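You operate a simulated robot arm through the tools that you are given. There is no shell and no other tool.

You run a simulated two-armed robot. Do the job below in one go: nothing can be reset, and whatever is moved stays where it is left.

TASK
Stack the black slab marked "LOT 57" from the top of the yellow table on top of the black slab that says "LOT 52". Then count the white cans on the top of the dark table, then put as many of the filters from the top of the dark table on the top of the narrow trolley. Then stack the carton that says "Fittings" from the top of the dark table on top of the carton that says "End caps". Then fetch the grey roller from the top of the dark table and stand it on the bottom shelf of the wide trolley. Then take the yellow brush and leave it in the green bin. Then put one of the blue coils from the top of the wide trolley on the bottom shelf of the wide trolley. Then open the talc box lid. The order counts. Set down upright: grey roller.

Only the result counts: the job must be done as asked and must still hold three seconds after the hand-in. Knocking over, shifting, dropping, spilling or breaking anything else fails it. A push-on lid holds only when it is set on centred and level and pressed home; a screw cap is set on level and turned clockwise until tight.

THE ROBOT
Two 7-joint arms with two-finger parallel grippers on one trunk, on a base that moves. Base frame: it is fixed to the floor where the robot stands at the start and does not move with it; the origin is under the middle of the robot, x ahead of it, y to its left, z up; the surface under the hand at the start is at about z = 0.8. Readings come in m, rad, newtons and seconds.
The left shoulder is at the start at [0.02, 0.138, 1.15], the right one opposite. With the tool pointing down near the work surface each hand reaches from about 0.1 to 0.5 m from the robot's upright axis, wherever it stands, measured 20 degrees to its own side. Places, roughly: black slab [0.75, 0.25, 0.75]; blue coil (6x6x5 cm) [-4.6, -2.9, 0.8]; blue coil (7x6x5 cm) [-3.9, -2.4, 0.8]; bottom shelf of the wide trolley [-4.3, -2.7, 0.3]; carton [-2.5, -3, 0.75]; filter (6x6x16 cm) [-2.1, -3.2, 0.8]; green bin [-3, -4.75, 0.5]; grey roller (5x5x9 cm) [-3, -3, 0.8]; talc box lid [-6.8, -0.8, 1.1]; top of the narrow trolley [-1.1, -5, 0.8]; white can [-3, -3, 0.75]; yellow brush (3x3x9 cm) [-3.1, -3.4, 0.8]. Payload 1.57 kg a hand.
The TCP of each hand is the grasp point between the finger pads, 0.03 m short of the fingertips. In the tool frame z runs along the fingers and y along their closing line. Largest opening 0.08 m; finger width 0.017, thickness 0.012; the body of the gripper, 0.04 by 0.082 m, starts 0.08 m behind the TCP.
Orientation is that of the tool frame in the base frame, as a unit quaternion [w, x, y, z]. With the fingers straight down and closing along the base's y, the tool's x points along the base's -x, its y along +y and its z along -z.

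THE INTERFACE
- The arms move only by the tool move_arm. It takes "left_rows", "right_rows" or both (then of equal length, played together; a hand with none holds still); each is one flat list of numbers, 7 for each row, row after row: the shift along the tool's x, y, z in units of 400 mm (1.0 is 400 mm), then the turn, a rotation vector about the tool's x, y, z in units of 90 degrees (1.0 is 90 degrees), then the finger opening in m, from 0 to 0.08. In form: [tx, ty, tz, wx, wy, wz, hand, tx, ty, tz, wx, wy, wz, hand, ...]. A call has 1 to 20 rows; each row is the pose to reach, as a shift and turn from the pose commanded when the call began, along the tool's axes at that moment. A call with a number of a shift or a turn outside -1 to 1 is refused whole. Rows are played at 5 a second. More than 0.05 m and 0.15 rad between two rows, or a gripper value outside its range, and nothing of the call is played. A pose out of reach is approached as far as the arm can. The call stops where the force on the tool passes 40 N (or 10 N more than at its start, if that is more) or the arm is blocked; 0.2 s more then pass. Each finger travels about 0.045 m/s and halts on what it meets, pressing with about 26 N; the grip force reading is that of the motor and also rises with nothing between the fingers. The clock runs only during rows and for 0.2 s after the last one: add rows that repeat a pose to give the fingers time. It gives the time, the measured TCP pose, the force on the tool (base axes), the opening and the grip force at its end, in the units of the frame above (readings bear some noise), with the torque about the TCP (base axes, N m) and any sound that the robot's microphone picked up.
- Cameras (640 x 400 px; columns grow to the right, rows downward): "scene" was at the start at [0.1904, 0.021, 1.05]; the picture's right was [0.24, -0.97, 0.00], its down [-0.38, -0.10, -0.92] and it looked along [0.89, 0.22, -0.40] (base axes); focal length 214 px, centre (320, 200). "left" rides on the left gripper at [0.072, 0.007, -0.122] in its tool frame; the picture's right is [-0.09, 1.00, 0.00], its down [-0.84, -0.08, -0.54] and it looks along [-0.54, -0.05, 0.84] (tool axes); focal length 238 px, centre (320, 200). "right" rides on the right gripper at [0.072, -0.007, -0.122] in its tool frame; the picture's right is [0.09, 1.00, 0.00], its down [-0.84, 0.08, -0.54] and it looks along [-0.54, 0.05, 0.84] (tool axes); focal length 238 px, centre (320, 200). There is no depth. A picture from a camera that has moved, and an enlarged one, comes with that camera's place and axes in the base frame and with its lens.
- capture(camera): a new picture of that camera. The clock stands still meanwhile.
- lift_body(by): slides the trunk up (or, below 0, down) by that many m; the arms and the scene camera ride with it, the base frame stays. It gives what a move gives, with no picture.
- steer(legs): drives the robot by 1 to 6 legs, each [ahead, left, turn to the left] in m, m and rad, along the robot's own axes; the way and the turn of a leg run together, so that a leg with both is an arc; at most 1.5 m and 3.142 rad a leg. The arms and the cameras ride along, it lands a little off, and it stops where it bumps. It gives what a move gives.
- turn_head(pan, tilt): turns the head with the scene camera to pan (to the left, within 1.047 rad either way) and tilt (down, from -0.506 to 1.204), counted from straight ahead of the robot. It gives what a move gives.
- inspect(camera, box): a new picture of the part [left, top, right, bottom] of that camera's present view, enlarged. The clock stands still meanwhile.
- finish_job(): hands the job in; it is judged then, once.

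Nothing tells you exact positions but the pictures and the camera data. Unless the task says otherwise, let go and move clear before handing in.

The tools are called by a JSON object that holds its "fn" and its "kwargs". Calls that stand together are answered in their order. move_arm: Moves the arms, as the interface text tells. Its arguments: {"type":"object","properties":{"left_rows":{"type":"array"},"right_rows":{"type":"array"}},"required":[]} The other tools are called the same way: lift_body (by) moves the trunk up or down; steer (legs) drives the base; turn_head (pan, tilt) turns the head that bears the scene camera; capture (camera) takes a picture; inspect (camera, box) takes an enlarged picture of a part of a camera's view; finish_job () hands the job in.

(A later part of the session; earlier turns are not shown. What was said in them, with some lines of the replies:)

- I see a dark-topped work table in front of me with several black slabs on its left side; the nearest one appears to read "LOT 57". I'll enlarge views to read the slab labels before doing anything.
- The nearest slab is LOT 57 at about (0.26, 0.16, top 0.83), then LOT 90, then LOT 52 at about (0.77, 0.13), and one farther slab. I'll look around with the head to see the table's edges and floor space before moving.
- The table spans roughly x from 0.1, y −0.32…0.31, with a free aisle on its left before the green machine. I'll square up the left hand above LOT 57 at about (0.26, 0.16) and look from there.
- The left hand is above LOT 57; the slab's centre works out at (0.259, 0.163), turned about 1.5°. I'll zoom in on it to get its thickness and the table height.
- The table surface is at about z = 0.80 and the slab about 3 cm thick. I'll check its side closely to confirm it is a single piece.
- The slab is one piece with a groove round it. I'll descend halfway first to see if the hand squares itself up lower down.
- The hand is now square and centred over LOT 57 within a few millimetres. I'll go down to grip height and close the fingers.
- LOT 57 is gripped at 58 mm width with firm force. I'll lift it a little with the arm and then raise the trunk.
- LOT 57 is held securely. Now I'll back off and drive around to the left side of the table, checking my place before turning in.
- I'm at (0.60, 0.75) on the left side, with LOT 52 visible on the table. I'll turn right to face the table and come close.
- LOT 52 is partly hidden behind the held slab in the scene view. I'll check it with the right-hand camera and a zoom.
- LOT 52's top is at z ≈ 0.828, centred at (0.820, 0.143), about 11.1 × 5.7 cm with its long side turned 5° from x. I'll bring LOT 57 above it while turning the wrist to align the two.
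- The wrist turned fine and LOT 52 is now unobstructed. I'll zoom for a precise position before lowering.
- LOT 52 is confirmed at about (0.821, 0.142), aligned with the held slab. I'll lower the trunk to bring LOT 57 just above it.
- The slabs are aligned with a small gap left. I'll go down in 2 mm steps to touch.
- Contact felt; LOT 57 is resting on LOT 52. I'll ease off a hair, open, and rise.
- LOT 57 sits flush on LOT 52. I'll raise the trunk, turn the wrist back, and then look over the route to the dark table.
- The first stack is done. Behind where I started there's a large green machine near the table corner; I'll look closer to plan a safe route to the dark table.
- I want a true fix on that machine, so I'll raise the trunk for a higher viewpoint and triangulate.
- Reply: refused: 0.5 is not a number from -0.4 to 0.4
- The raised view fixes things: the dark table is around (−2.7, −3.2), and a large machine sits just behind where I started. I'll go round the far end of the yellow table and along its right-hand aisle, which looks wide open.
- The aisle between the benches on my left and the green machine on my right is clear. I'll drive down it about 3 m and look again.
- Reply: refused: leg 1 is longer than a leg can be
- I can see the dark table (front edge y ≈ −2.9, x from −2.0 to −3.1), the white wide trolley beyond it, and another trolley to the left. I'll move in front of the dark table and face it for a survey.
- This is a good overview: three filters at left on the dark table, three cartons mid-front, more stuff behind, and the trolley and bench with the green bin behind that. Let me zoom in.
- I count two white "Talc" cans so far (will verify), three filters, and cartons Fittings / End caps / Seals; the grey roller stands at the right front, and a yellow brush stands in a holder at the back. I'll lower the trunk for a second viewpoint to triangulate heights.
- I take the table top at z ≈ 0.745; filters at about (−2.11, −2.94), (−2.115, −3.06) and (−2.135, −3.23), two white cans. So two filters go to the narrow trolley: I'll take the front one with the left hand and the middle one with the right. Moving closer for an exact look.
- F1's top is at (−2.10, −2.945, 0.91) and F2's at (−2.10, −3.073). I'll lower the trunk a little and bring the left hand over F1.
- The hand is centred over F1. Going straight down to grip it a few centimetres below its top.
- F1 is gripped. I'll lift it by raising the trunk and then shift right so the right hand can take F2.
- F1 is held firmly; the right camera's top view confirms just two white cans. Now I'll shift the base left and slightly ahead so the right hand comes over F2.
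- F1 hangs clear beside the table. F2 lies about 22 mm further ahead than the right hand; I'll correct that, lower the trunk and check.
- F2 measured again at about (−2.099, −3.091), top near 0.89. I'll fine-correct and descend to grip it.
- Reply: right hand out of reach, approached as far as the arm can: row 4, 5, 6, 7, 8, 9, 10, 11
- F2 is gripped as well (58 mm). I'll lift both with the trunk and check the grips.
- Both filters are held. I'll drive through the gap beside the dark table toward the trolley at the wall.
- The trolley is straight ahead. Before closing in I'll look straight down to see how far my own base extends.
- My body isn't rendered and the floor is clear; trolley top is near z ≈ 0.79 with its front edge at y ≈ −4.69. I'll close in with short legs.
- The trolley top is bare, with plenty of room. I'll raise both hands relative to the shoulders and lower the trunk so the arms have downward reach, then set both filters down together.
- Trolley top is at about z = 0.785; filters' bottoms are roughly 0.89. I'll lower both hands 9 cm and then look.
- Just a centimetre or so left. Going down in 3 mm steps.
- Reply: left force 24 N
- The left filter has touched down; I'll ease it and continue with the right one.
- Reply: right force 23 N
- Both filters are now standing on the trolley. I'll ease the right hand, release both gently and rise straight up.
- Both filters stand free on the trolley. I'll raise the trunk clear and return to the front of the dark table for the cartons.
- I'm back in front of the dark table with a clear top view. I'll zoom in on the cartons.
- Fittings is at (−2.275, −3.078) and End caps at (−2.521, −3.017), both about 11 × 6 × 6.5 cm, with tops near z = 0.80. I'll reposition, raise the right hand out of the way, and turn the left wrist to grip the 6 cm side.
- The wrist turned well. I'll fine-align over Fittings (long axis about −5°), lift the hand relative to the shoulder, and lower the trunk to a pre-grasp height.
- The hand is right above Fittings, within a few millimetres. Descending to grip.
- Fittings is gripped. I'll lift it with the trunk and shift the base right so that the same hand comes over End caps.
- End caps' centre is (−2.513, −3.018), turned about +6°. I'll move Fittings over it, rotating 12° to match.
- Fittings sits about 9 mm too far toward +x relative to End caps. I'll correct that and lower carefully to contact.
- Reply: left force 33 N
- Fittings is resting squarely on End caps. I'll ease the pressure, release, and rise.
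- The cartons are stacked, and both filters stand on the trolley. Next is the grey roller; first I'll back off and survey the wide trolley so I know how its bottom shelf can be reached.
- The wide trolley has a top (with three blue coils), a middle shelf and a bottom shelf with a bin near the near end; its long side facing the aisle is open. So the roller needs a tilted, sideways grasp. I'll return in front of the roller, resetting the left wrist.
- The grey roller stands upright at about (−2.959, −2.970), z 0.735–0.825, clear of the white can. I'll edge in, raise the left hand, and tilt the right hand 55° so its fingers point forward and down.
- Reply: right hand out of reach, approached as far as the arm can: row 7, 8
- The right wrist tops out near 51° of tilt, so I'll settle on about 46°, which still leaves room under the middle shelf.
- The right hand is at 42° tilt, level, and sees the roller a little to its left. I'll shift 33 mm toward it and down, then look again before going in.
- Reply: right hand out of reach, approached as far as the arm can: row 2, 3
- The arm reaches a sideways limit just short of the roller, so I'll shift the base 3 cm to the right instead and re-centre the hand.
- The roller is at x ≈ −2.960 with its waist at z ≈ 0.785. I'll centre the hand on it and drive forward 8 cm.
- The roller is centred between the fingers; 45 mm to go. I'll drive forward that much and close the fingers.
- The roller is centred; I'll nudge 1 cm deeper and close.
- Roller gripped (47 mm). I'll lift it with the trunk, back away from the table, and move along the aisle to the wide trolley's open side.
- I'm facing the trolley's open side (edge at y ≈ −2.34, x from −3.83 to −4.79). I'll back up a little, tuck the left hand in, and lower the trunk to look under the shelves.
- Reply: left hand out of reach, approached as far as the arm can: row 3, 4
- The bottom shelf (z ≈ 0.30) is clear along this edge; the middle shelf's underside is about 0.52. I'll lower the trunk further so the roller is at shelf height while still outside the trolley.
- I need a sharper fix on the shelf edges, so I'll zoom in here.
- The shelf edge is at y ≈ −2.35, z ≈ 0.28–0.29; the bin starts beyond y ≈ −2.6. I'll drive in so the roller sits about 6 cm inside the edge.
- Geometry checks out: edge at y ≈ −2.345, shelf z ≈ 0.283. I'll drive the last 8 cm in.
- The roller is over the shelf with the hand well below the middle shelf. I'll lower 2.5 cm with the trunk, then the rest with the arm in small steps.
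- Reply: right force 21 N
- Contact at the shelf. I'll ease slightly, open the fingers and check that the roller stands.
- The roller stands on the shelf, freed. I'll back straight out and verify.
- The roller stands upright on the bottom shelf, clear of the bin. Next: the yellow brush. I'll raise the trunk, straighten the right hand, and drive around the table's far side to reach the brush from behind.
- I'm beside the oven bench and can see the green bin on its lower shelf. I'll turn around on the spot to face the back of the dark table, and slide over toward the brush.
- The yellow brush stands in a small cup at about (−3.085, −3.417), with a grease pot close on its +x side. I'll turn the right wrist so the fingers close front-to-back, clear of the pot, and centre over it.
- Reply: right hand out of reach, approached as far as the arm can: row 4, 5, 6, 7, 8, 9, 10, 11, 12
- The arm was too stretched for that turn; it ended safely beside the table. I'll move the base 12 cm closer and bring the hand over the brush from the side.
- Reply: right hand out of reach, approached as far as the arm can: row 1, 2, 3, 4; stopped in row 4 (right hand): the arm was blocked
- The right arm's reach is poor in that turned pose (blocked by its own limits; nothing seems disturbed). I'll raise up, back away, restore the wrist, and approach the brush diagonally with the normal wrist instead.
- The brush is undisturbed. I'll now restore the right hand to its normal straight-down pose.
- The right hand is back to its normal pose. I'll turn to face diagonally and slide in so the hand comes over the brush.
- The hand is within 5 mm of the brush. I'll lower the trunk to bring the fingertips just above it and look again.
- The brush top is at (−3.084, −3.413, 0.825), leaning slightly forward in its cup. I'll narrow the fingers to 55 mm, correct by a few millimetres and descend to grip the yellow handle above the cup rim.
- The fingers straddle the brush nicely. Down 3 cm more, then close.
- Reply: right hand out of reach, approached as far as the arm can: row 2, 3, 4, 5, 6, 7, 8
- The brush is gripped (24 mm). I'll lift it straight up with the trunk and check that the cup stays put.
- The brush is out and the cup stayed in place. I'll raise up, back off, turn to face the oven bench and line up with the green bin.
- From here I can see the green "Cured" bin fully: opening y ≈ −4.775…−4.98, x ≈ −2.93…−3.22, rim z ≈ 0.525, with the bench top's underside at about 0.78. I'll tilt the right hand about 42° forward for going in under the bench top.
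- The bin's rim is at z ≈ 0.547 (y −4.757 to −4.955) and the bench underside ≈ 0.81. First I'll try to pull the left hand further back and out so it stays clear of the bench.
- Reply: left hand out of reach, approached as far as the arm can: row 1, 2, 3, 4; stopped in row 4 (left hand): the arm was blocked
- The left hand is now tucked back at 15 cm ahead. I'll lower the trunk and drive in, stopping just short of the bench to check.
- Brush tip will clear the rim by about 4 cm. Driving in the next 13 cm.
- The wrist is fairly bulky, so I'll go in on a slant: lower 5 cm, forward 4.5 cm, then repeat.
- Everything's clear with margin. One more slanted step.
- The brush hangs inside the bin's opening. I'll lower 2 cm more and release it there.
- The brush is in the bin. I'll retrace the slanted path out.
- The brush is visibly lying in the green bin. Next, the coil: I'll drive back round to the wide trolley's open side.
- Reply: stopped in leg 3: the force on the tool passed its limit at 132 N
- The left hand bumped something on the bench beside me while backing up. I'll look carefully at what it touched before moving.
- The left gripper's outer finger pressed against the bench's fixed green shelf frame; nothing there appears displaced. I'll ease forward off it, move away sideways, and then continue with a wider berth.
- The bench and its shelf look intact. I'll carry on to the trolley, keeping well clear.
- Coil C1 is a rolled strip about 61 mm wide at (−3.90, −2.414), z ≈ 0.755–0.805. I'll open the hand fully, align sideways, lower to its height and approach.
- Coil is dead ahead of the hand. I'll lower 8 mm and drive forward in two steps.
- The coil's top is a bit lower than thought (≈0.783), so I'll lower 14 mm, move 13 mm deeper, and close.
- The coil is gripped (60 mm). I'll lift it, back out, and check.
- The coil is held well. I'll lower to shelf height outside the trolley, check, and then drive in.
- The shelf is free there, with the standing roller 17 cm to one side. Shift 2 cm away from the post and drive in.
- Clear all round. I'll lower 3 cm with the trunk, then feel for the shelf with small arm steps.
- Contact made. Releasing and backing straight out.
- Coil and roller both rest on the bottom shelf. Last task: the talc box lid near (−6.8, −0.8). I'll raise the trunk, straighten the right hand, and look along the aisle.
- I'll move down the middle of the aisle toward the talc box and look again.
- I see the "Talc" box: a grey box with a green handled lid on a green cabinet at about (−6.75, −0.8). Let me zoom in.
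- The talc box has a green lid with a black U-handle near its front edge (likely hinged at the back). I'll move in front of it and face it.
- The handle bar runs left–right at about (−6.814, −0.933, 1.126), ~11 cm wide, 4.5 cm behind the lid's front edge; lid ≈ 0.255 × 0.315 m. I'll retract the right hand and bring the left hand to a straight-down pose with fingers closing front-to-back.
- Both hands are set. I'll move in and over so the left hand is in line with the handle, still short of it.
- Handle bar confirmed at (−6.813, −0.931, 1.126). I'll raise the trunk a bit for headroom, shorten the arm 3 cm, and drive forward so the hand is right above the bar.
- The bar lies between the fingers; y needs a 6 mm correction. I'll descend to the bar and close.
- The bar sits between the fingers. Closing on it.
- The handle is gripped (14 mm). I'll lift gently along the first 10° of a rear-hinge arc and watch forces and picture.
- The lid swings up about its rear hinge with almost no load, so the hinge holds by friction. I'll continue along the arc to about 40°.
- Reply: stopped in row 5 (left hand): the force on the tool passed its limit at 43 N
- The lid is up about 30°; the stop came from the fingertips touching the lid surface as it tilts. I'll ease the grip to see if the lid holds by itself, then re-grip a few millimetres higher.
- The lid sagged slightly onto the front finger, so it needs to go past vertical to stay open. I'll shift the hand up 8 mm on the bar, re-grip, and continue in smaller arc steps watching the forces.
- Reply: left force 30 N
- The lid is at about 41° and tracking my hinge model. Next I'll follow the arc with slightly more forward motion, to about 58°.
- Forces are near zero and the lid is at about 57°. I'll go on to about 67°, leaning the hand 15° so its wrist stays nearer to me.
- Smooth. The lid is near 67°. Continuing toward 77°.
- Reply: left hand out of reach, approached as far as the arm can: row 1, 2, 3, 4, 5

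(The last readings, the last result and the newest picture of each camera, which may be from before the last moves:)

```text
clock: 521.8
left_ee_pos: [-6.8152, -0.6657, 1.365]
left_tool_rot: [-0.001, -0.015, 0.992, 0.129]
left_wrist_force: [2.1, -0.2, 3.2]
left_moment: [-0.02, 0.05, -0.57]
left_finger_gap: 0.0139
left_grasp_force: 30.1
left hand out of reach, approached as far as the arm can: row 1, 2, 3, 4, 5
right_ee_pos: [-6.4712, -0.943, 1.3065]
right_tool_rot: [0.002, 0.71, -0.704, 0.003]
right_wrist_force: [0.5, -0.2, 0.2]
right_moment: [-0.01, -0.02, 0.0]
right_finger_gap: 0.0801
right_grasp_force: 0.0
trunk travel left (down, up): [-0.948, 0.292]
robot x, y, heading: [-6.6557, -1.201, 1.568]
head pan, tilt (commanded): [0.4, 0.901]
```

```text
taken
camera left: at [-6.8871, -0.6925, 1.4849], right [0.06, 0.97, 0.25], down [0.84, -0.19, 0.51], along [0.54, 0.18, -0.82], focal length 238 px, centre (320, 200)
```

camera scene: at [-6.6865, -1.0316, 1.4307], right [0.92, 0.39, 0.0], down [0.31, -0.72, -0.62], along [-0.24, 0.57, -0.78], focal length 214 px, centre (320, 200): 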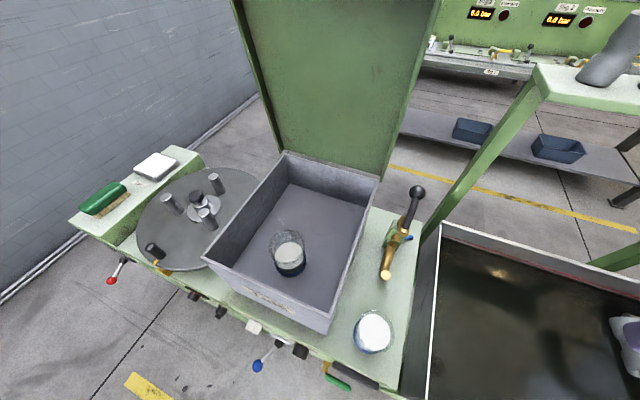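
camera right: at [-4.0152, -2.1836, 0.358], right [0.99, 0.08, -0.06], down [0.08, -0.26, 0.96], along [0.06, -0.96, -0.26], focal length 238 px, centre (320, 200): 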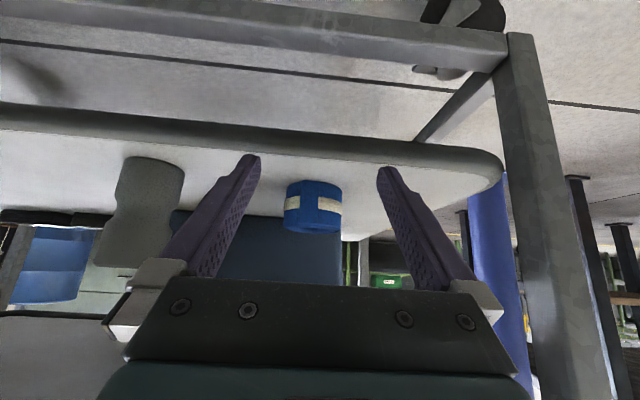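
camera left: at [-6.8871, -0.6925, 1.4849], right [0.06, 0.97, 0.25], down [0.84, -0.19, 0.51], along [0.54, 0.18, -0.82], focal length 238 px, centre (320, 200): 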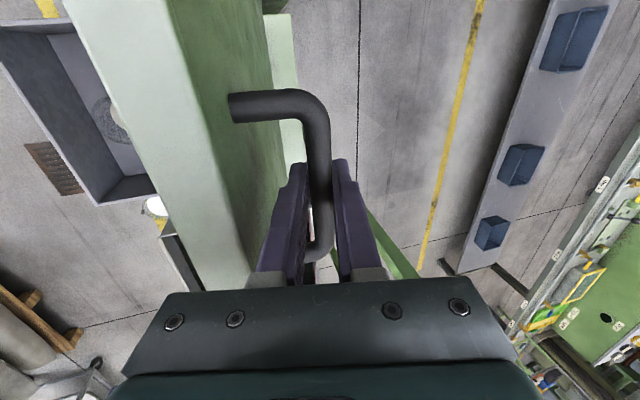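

The arm is at its reach (about 79°). The rest of the arc is nearly level, so I'll advance the base in small steps while checking forces.

{"fn": "steer", "kwargs": {"legs": [[0.025, 0, 0]]}}

{"fn": "steer", "kwargs": {"legs": [[0.02, 0, 0]]}}

{"fn": "capture", "kwargs": {"camera": "scene"}}

```text
clock: 522.6
left_ee_pos: [-6.8151, -0.64, 1.3653]
left_tool_rot: [-0.002, -0.015, 0.992, 0.127]
left_wrist_force: [4.0, 0.4, -3.9]
left_moment: [0.16, 0.0, -0.56]
left_finger_gap: 0.014
left_grasp_force: 30.2
right_ee_pos: [-6.4698, -0.9173, 1.306]
right_tool_rot: [0.002, 0.71, -0.704, 0.003]
right_wrist_force: [-1.0, -0.3, 0.6]
right_moment: [-0.03, 0.02, 0.04]
right_finger_gap: 0.0799
right_grasp_force: 0.0
trunk travel left (down, up): [-0.948, 0.292]
robot x, y, heading: [-6.6562, -1.1737, 1.573]
head pan, tilt (commanded): [0.4, 0.901]
```

```text
clock: 523.4
left_ee_pos: [-6.8146, -0.6223, 1.362]
left_tool_rot: [-0.002, -0.015, 0.992, 0.125]
left_wrist_force: [0.5, -2.2, -14.7]
left_moment: [0.06, -0.16, -0.57]
left_finger_gap: 0.0139
left_grasp_force: 30.5
right_ee_pos: [-6.4706, -0.899, 1.3065]
right_tool_rot: [0.002, 0.71, -0.704, 0.003]
right_wrist_force: [0.8, 0.4, 0.5]
right_moment: [0.03, 0.02, -0.01]
right_finger_gap: 0.08
right_grasp_force: 0.0
trunk travel left (down, up): [-0.948, 0.292]
robot x, y, heading: [-6.6622, -1.1563, 1.569]
head pan, tilt (commanded): [0.4, 0.901]
```

```text
taken
camera scene: at [-6.6863, -0.9876, 1.4301], right [0.92, 0.39, 0.0], down [0.31, -0.72, -0.62], along [-0.24, 0.57, -0.78], focal length 214 px, centre (320, 200)
```

scene: 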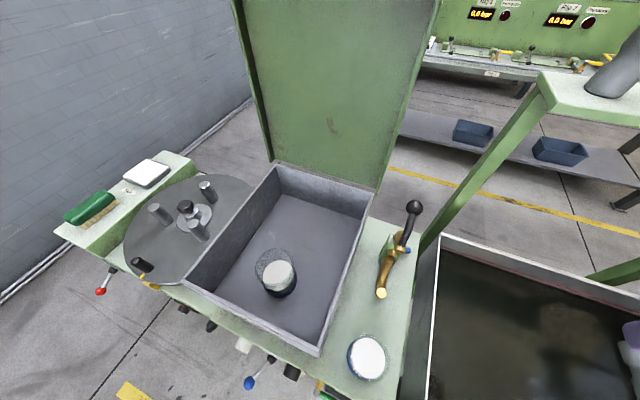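

About 88° now, with a slight downward pull building; I'll drop the trunk 5 mm and continue forward.

{"fn": "lift_body", "kwargs": {"by": -0.005}}

{"fn": "steer", "kwargs": {"legs": [[0.02, 0, 0]]}}

{"fn": "lift_body", "kwargs": {"by": -0.006}}

{"fn": "capture", "kwargs": {"camera": "left"}}

```text
clock: 524.0
left_ee_pos: [-6.8149, -0.6195, 1.3605]
left_tool_rot: [-0.002, -0.014, 0.992, 0.129]
left_wrist_force: [0.4, 2.6, 14.5]
left_moment: [0.05, -0.02, -0.58]
left_finger_gap: 0.0142
left_grasp_force: 30.2
right_ee_pos: [-6.4712, -0.8978, 1.3021]
right_tool_rot: [0.002, 0.71, -0.705, 0.002]
right_wrist_force: [-0.9, -0.2, -1.0]
right_moment: [0.02, 0.0, -0.03]
right_finger_gap: 0.0799
right_grasp_force: 0.0
trunk travel left (down, up): [-0.943, 0.297]
robot x, y, heading: [-6.6595, -1.156, 1.57]
head pan, tilt (commanded): [0.4, 0.901]
```

```text
clock: 524.7
left_ee_pos: [-6.815, -0.6029, 1.3576]
left_tool_rot: [-0.001, -0.014, 0.992, 0.126]
left_wrist_force: [2.6, 1.2, -0.6]
left_moment: [0.1, -0.1, -0.54]
left_finger_gap: 0.0141
left_grasp_force: 30.3
right_ee_pos: [-6.4727, -0.8781, 1.3028]
right_tool_rot: [0.002, 0.71, -0.704, 0.002]
right_wrist_force: [0.5, 0.1, -0.2]
right_moment: [0.03, -0.02, -0.04]
right_finger_gap: 0.0798
right_grasp_force: 0.1
trunk travel left (down, up): [-0.943, 0.297]
robot x, y, heading: [-6.6605, -1.1366, 1.573]
head pan, tilt (commanded): [0.4, 0.901]
```

```text
clock: 525.3
left_ee_pos: [-6.8154, -0.5989, 1.3565]
left_tool_rot: [-0.002, -0.014, 0.991, 0.131]
left_wrist_force: [-1.3, 6.2, 23.3]
left_moment: [0.1, 0.07, -0.53]
left_finger_gap: 0.0141
left_grasp_force: 30.6
right_ee_pos: [-6.472, -0.8768, 1.296]
right_tool_rot: [0.001, 0.71, -0.705, 0.001]
right_wrist_force: [0.1, 0.4, 0.8]
right_moment: [0.02, -0.03, -0.02]
right_finger_gap: 0.0802
right_grasp_force: 0.0
trunk travel left (down, up): [-0.937, 0.303]
robot x, y, heading: [-6.6607, -1.1338, 1.576]
head pan, tilt (commanded): [0.4, 0.901]
```

```text
taken
camera left: at [-6.8871, -0.6262, 1.4758], right [0.07, 0.96, 0.26], down [0.84, -0.19, 0.5], along [0.53, 0.19, -0.82], focal length 238 px, centre (320, 200)
```

left: 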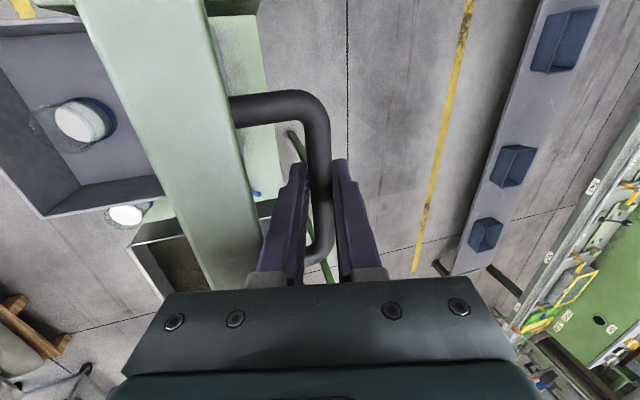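

About 92° now; forces will even out as I move on. Two more short steps forward.

{"fn": "steer", "kwargs": {"legs": [[0.02, 0, 0]]}}

{"fn": "steer", "kwargs": {"legs": [[0.015, 0, 0]]}}

{"fn": "capture", "kwargs": {"camera": "scene"}}

```text
clock: 526.1
left_ee_pos: [-6.8152, -0.5823, 1.3512]
left_tool_rot: [-0.003, -0.014, 0.992, 0.123]
left_wrist_force: [-0.9, -7.4, 26.4]
left_moment: [-4.32, -0.29, -2.12]
left_finger_gap: 0.0139
left_grasp_force: 30.7
right_ee_pos: [-6.4714, -0.8587, 1.295]
right_tool_rot: [0.003, 0.71, -0.704, 0.002]
right_wrist_force: [0.0, 0.7, -1.2]
right_moment: [-0.01, 0.0, 0.02]
right_finger_gap: 0.0804
right_grasp_force: 0.2
trunk travel left (down, up): [-0.937, 0.303]
robot x, y, heading: [-6.6584, -1.1123, 1.571]
head pan, tilt (commanded): [0.4, 0.901]
```

```text
clock: 527.0
left_ee_pos: [-6.8149, -0.5774, 1.3499]
left_tool_rot: [-0.003, -0.009, 0.994, 0.107]
left_wrist_force: [-2.0, -3.0, 5.2]
left_moment: [-1.34, 0.1, -1.06]
left_finger_gap: 0.0137
left_grasp_force: 30.2
right_ee_pos: [-6.4717, -0.8462, 1.295]
right_tool_rot: [0.002, 0.709, -0.705, 0.002]
right_wrist_force: [0.4, 0.2, 0.7]
right_moment: [0.0, -0.03, 0.0]
right_finger_gap: 0.0799
right_grasp_force: 0.1
trunk travel left (down, up): [-0.937, 0.303]
robot x, y, heading: [-6.6586, -1.1018, 1.574]
head pan, tilt (commanded): [0.4, 0.901]
stopped in leg 1: the force on the tool passed its limit at 70 N (the readings are from after the stop); the commanded pose is now the measured one
```

```text
taken
camera scene: at [-6.6868, -0.9345, 1.4194], right [0.92, 0.39, 0.0], down [0.3, -0.72, -0.62], along [-0.24, 0.57, -0.78], focal length 214 px, centre (320, 200)
```

scene: 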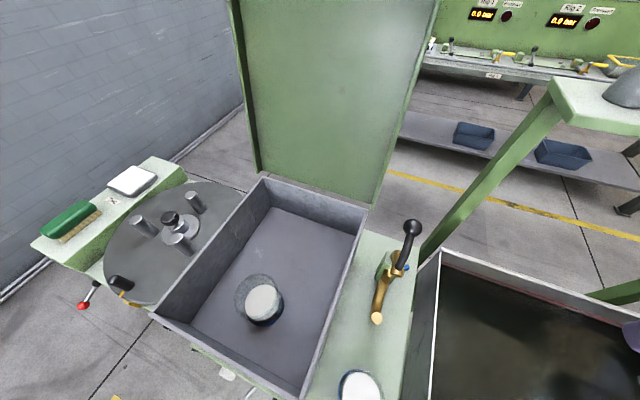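

The hand met resistance at about 97° – probably the lid's stop. I'll loosen the grip slightly to see whether the lid now stays open by itself.

{"fn": "move_arm", "kwargs": {"left_rows": [0, 0, 0, 0, 0, 0, 0.02, 0, 0, 0, 0, 0, 0, 0.03, 0, 0, 0, 0, 0, 0, 0.035, 0, 0, 0, 0, 0, 0, 0.035, 0, 0, 0, 0, 0, 0, 0.035]}}

{"fn": "capture", "kwargs": {"camera": "left"}}

{"fn": "turn_head", "kwargs": {"pan": 0.5, "tilt": 0.3}}

{"fn": "capture", "kwargs": {"camera": "scene"}}

```text
clock: 528.2
left_ee_pos: [-6.8141, -0.5776, 1.3487]
left_tool_rot: [-0.003, -0.011, 0.994, 0.108]
left_wrist_force: [-0.1, 1.4, 0.1]
left_moment: [-0.03, 0.01, -0.03]
left_finger_gap: 0.0345
left_grasp_force: 0.0
right_ee_pos: [-6.4708, -0.8459, 1.2957]
right_tool_rot: [0.003, 0.71, -0.704, 0.003]
right_wrist_force: [0.0, -0.9, 0.4]
right_moment: [0.0, 0.0, -0.01]
right_finger_gap: 0.0798
right_grasp_force: 0.0
trunk travel left (down, up): [-0.937, 0.303]
robot x, y, heading: [-6.6572, -1.1018, 1.574]
head pan, tilt (commanded): [0.4, 0.901]
```

```text
taken
camera left: at [-6.8865, -0.5982, 1.4693], right [0.07, 0.97, 0.21], down [0.84, -0.17, 0.51], along [0.53, 0.14, -0.83], focal length 238 px, centre (320, 200)
```

left: 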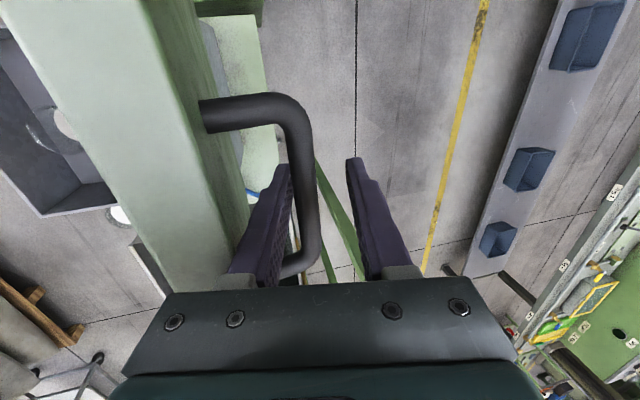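

```text
clock: 529.2
left_ee_pos: [-6.8137, -0.5761, 1.349]
left_tool_rot: [-0.003, -0.011, 0.994, 0.108]
left_wrist_force: [0.1, 0.7, -1.5]
left_moment: [-0.02, 0.04, -0.03]
left_finger_gap: 0.0345
left_grasp_force: 0.0
right_ee_pos: [-6.4709, -0.8449, 1.2959]
right_tool_rot: [0.002, 0.71, -0.704, 0.003]
right_wrist_force: [0.0, -0.6, 0.2]
right_moment: [-0.01, -0.02, -0.01]
right_finger_gap: 0.0798
right_grasp_force: 0.0
trunk travel left (down, up): [-0.937, 0.303]
robot x, y, heading: [-6.6614, -1.1022, 1.574]
head pan, tilt (commanded): [0.499, 0.3]
```

```text
taken
camera scene: at [-6.7019, -0.922, 1.4717], right [0.88, 0.48, 0.0], down [0.14, -0.26, -0.95], along [-0.46, 0.84, -0.3], focal length 214 px, centre (320, 200)
```

scene: 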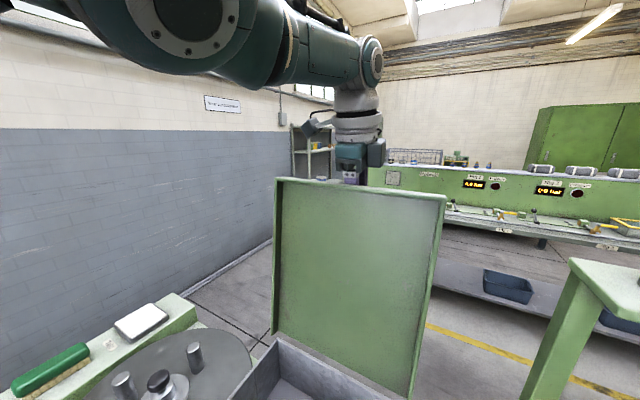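

The lid leans about 7° past vertical and stays there with no load on the fingers. I'll slide the fingers out along their own axis at the same narrow opening, to avoid nudging the lid.

{"fn": "move_arm", "kwargs": {"left_rows": [0, 0, -0.04, 0, 0, 0, 0.035, 0, 0, -0.08, 0, 0, 0, 0.035, 0, 0, -0.12, 0, 0, 0, 0.035, 0, 0, -0.12, 0, 0, 0, 0.035]}}

{"fn": "capture", "kwargs": {"camera": "left"}}

{"fn": "capture", "kwargs": {"camera": "scene"}}

```text
clock: 530.2
left_ee_pos: [-6.8125, -0.5866, 1.3961]
left_tool_rot: [-0.004, -0.01, 0.994, 0.109]
left_wrist_force: [-0.3, 1.6, 1.3]
left_moment: [0.0, 0.04, -0.02]
left_finger_gap: 0.0342
left_grasp_force: 0.0
right_ee_pos: [-6.471, -0.8461, 1.2955]
right_tool_rot: [0.002, 0.709, -0.705, 0.003]
right_wrist_force: [-0.6, 0.3, -0.5]
right_moment: [-0.02, 0.0, 0.01]
right_finger_gap: 0.0803
right_grasp_force: 0.0
trunk travel left (down, up): [-0.937, 0.303]
robot x, y, heading: [-6.6564, -1.1032, 1.571]
head pan, tilt (commanded): [0.499, 0.3]
```

```text
taken
camera left: at [-6.8853, -0.6086, 1.517], right [0.07, 0.97, 0.22], down [0.84, -0.17, 0.51], along [0.53, 0.15, -0.83], focal length 238 px, centre (320, 200)
```

left: 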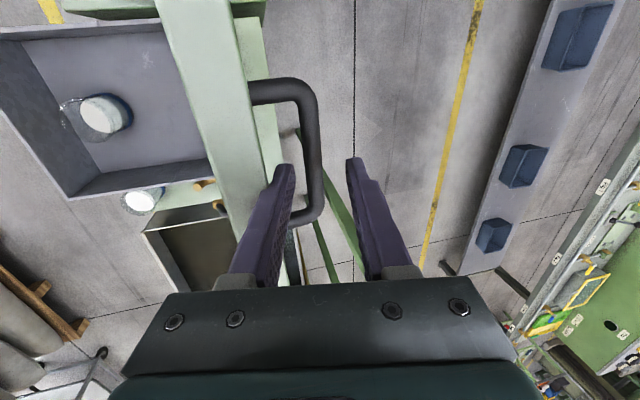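

```text
taken
camera scene: at [-6.7019, -0.9219, 1.4718], right [0.88, 0.48, 0.0], down [0.14, -0.26, -0.96], along [-0.46, 0.84, -0.3], focal length 214 px, centre (320, 200)
```

scene: 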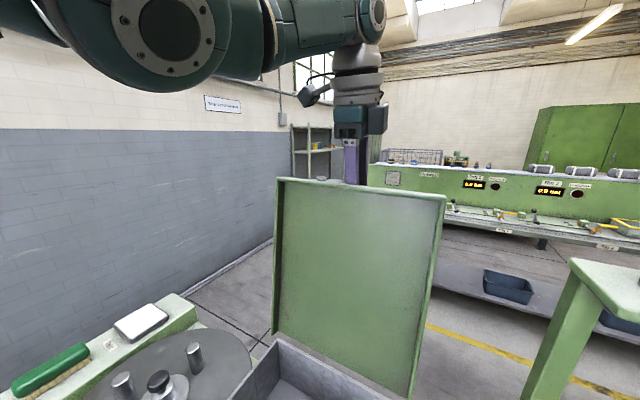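

The lid hasn't moved. Sliding further out, then raising the trunk clear.

{"fn": "move_arm", "kwargs": {"left_rows": [0, 0, -0.05, 0, 0, 0, 0.035, 0, 0, -0.1, 0, 0, 0, 0.035, 0, 0, -0.1, 0, 0, 0, 0.035]}}

{"fn": "lift_body", "kwargs": {"by": 0.2}}

{"fn": "capture", "kwargs": {"camera": "scene"}}

{"fn": "steer", "kwargs": {"legs": [[-0.3, 0, 0], [-0.3, 0, 0]]}}

{"fn": "turn_head", "kwargs": {"pan": 0.1, "tilt": 0.5}}

{"fn": "capture", "kwargs": {"camera": "scene"}}

```text
clock: 531.0
left_ee_pos: [-6.8142, -0.5959, 1.4348]
left_tool_rot: [-0.003, -0.01, 0.994, 0.109]
left_wrist_force: [-0.4, -0.4, 0.6]
left_moment: [-0.01, 0.02, 0.02]
left_finger_gap: 0.0351
left_grasp_force: 0.1
right_ee_pos: [-6.4711, -0.8461, 1.2947]
right_tool_rot: [0.003, 0.709, -0.705, 0.003]
right_wrist_force: [-0.1, -0.6, -0.8]
right_moment: [-0.01, 0.01, 0.0]
right_finger_gap: 0.0802
right_grasp_force: 0.2
trunk travel left (down, up): [-0.937, 0.303]
robot x, y, heading: [-6.6577, -1.1007, 1.572]
head pan, tilt (commanded): [0.499, 0.3]
```

```text
clock: 533.1
left_ee_pos: [-6.8125, -0.5952, 1.6331]
left_tool_rot: [-0.003, -0.01, 0.994, 0.109]
left_wrist_force: [0.2, 0.0, -0.5]
left_moment: [0.02, 0.01, -0.05]
left_finger_gap: 0.0347
left_grasp_force: 0.1
right_ee_pos: [-6.4713, -0.8467, 1.4959]
right_tool_rot: [0.002, 0.71, -0.704, 0.002]
right_wrist_force: [-0.3, -0.2, -0.5]
right_moment: [0.01, 0.0, 0.02]
right_finger_gap: 0.08
right_grasp_force: 0.0
trunk travel left (down, up): [-1.137, 0.103]
robot x, y, heading: [-6.6591, -1.1008, 1.574]
head pan, tilt (commanded): [0.499, 0.3]
```

```text
taken
camera scene: at [-6.7019, -0.922, 1.6718], right [0.88, 0.48, 0.0], down [0.14, -0.26, -0.96], along [-0.46, 0.84, -0.3], focal length 214 px, centre (320, 200)
```

scene: 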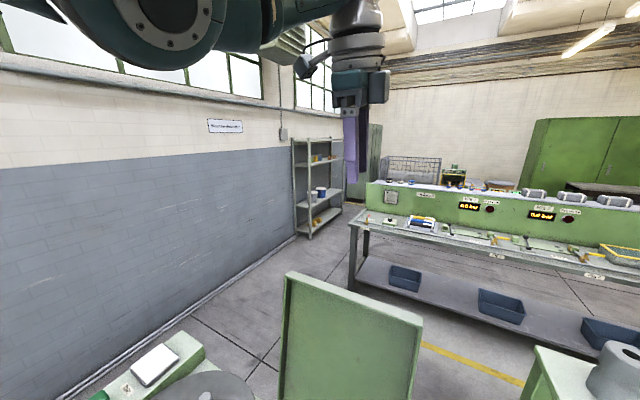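

```text
clock: 536.8
left_ee_pos: [-6.8118, -1.1945, 1.6337]
left_tool_rot: [-0.002, -0.012, 0.994, 0.109]
left_wrist_force: [-0.3, 0.5, -0.2]
left_moment: [0.03, 0.01, -0.04]
left_finger_gap: 0.035
left_grasp_force: 0.1
right_ee_pos: [-6.4697, -1.445, 1.4952]
right_tool_rot: [0.002, 0.71, -0.704, 0.002]
right_wrist_force: [0.2, 0.3, 0.4]
right_moment: [0.03, 0.01, -0.01]
right_finger_gap: 0.08
right_grasp_force: 0.1
trunk travel left (down, up): [-1.137, 0.103]
robot x, y, heading: [-6.658, -1.7029, 1.568]
head pan, tilt (commanded): [0.499, 0.3]
```

```text
clock: 537.7
left_ee_pos: [-6.8123, -1.195, 1.6336]
left_tool_rot: [-0.003, -0.012, 0.994, 0.108]
left_wrist_force: [1.0, -0.8, 0.4]
left_moment: [0.02, 0.03, -0.01]
left_finger_gap: 0.0348
left_grasp_force: 0.1
right_ee_pos: [-6.4693, -1.4457, 1.4958]
right_tool_rot: [0.003, 0.71, -0.704, 0.003]
right_wrist_force: [0.2, -0.9, -0.4]
right_moment: [0.04, 0.01, -0.04]
right_finger_gap: 0.0799
right_grasp_force: 0.1
trunk travel left (down, up): [-1.137, 0.103]
robot x, y, heading: [-6.6568, -1.7021, 1.569]
head pan, tilt (commanded): [0.099, 0.499]
```

```text
taken
camera scene: at [-6.665, -1.5126, 1.6535], right [0.99, 0.1, 0.0], down [0.05, -0.48, -0.88], along [-0.09, 0.87, -0.48], focal length 214 px, centre (320, 200)
```

scene: 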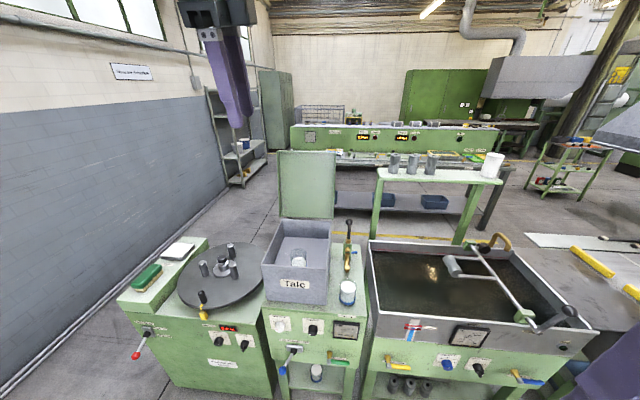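

The talc box lid stands open by itself past vertical, both hands are empty and clear, and nothing else on the cabinets has moved. All steps were done in order: LOT 57 on LOT 52, two filters for two white cans, Fittings on End caps, roller upright on the bottom shelf, brush in the green bin, coil on the bottom shelf and the lid open. My left gripper bumped a bench's shelf frame once on the way, and I saw nothing displaced afterwards. Handing in.

{"fn": "finish_job", "kwargs": {}}

```text
The job is handed in.
```

I did every step in the order asked and handed the job in; the result of the judging hasn't come back.

- **Slabs:** LOT 57 is stacked on LOT 52 on the yellow table, lined up with it.
- **Cans and filters:** I counted two white cans on the dark table, so two filters now stand on top of the narrow trolley. The third filter is still on the dark table.
- **Cartons:** "Fittings" sits squarely on "End caps".
- **Grey roller:** It stands upright on the bottom shelf of the wide trolley.
- **Yellow brush:** It is in the green bin under the oven bench, released just above the bottom. Its cup stayed where it was.
- **Blue coil:** One coil from the top of the wide trolley is on its bottom shelf, beside the roller.
- **Talc box:** The lid is open, leaning about 7° past vertical. It stayed there after I let go.

**Bump on the way:** while backing past a workbench, my left hand hit the bench's green shelf frame, with a peak of 132 N. In the pictures I took right afterwards nothing looked moved. I did not go back to check everything on that overhead shelf, so if anything else was shifted, it would most likely be there.
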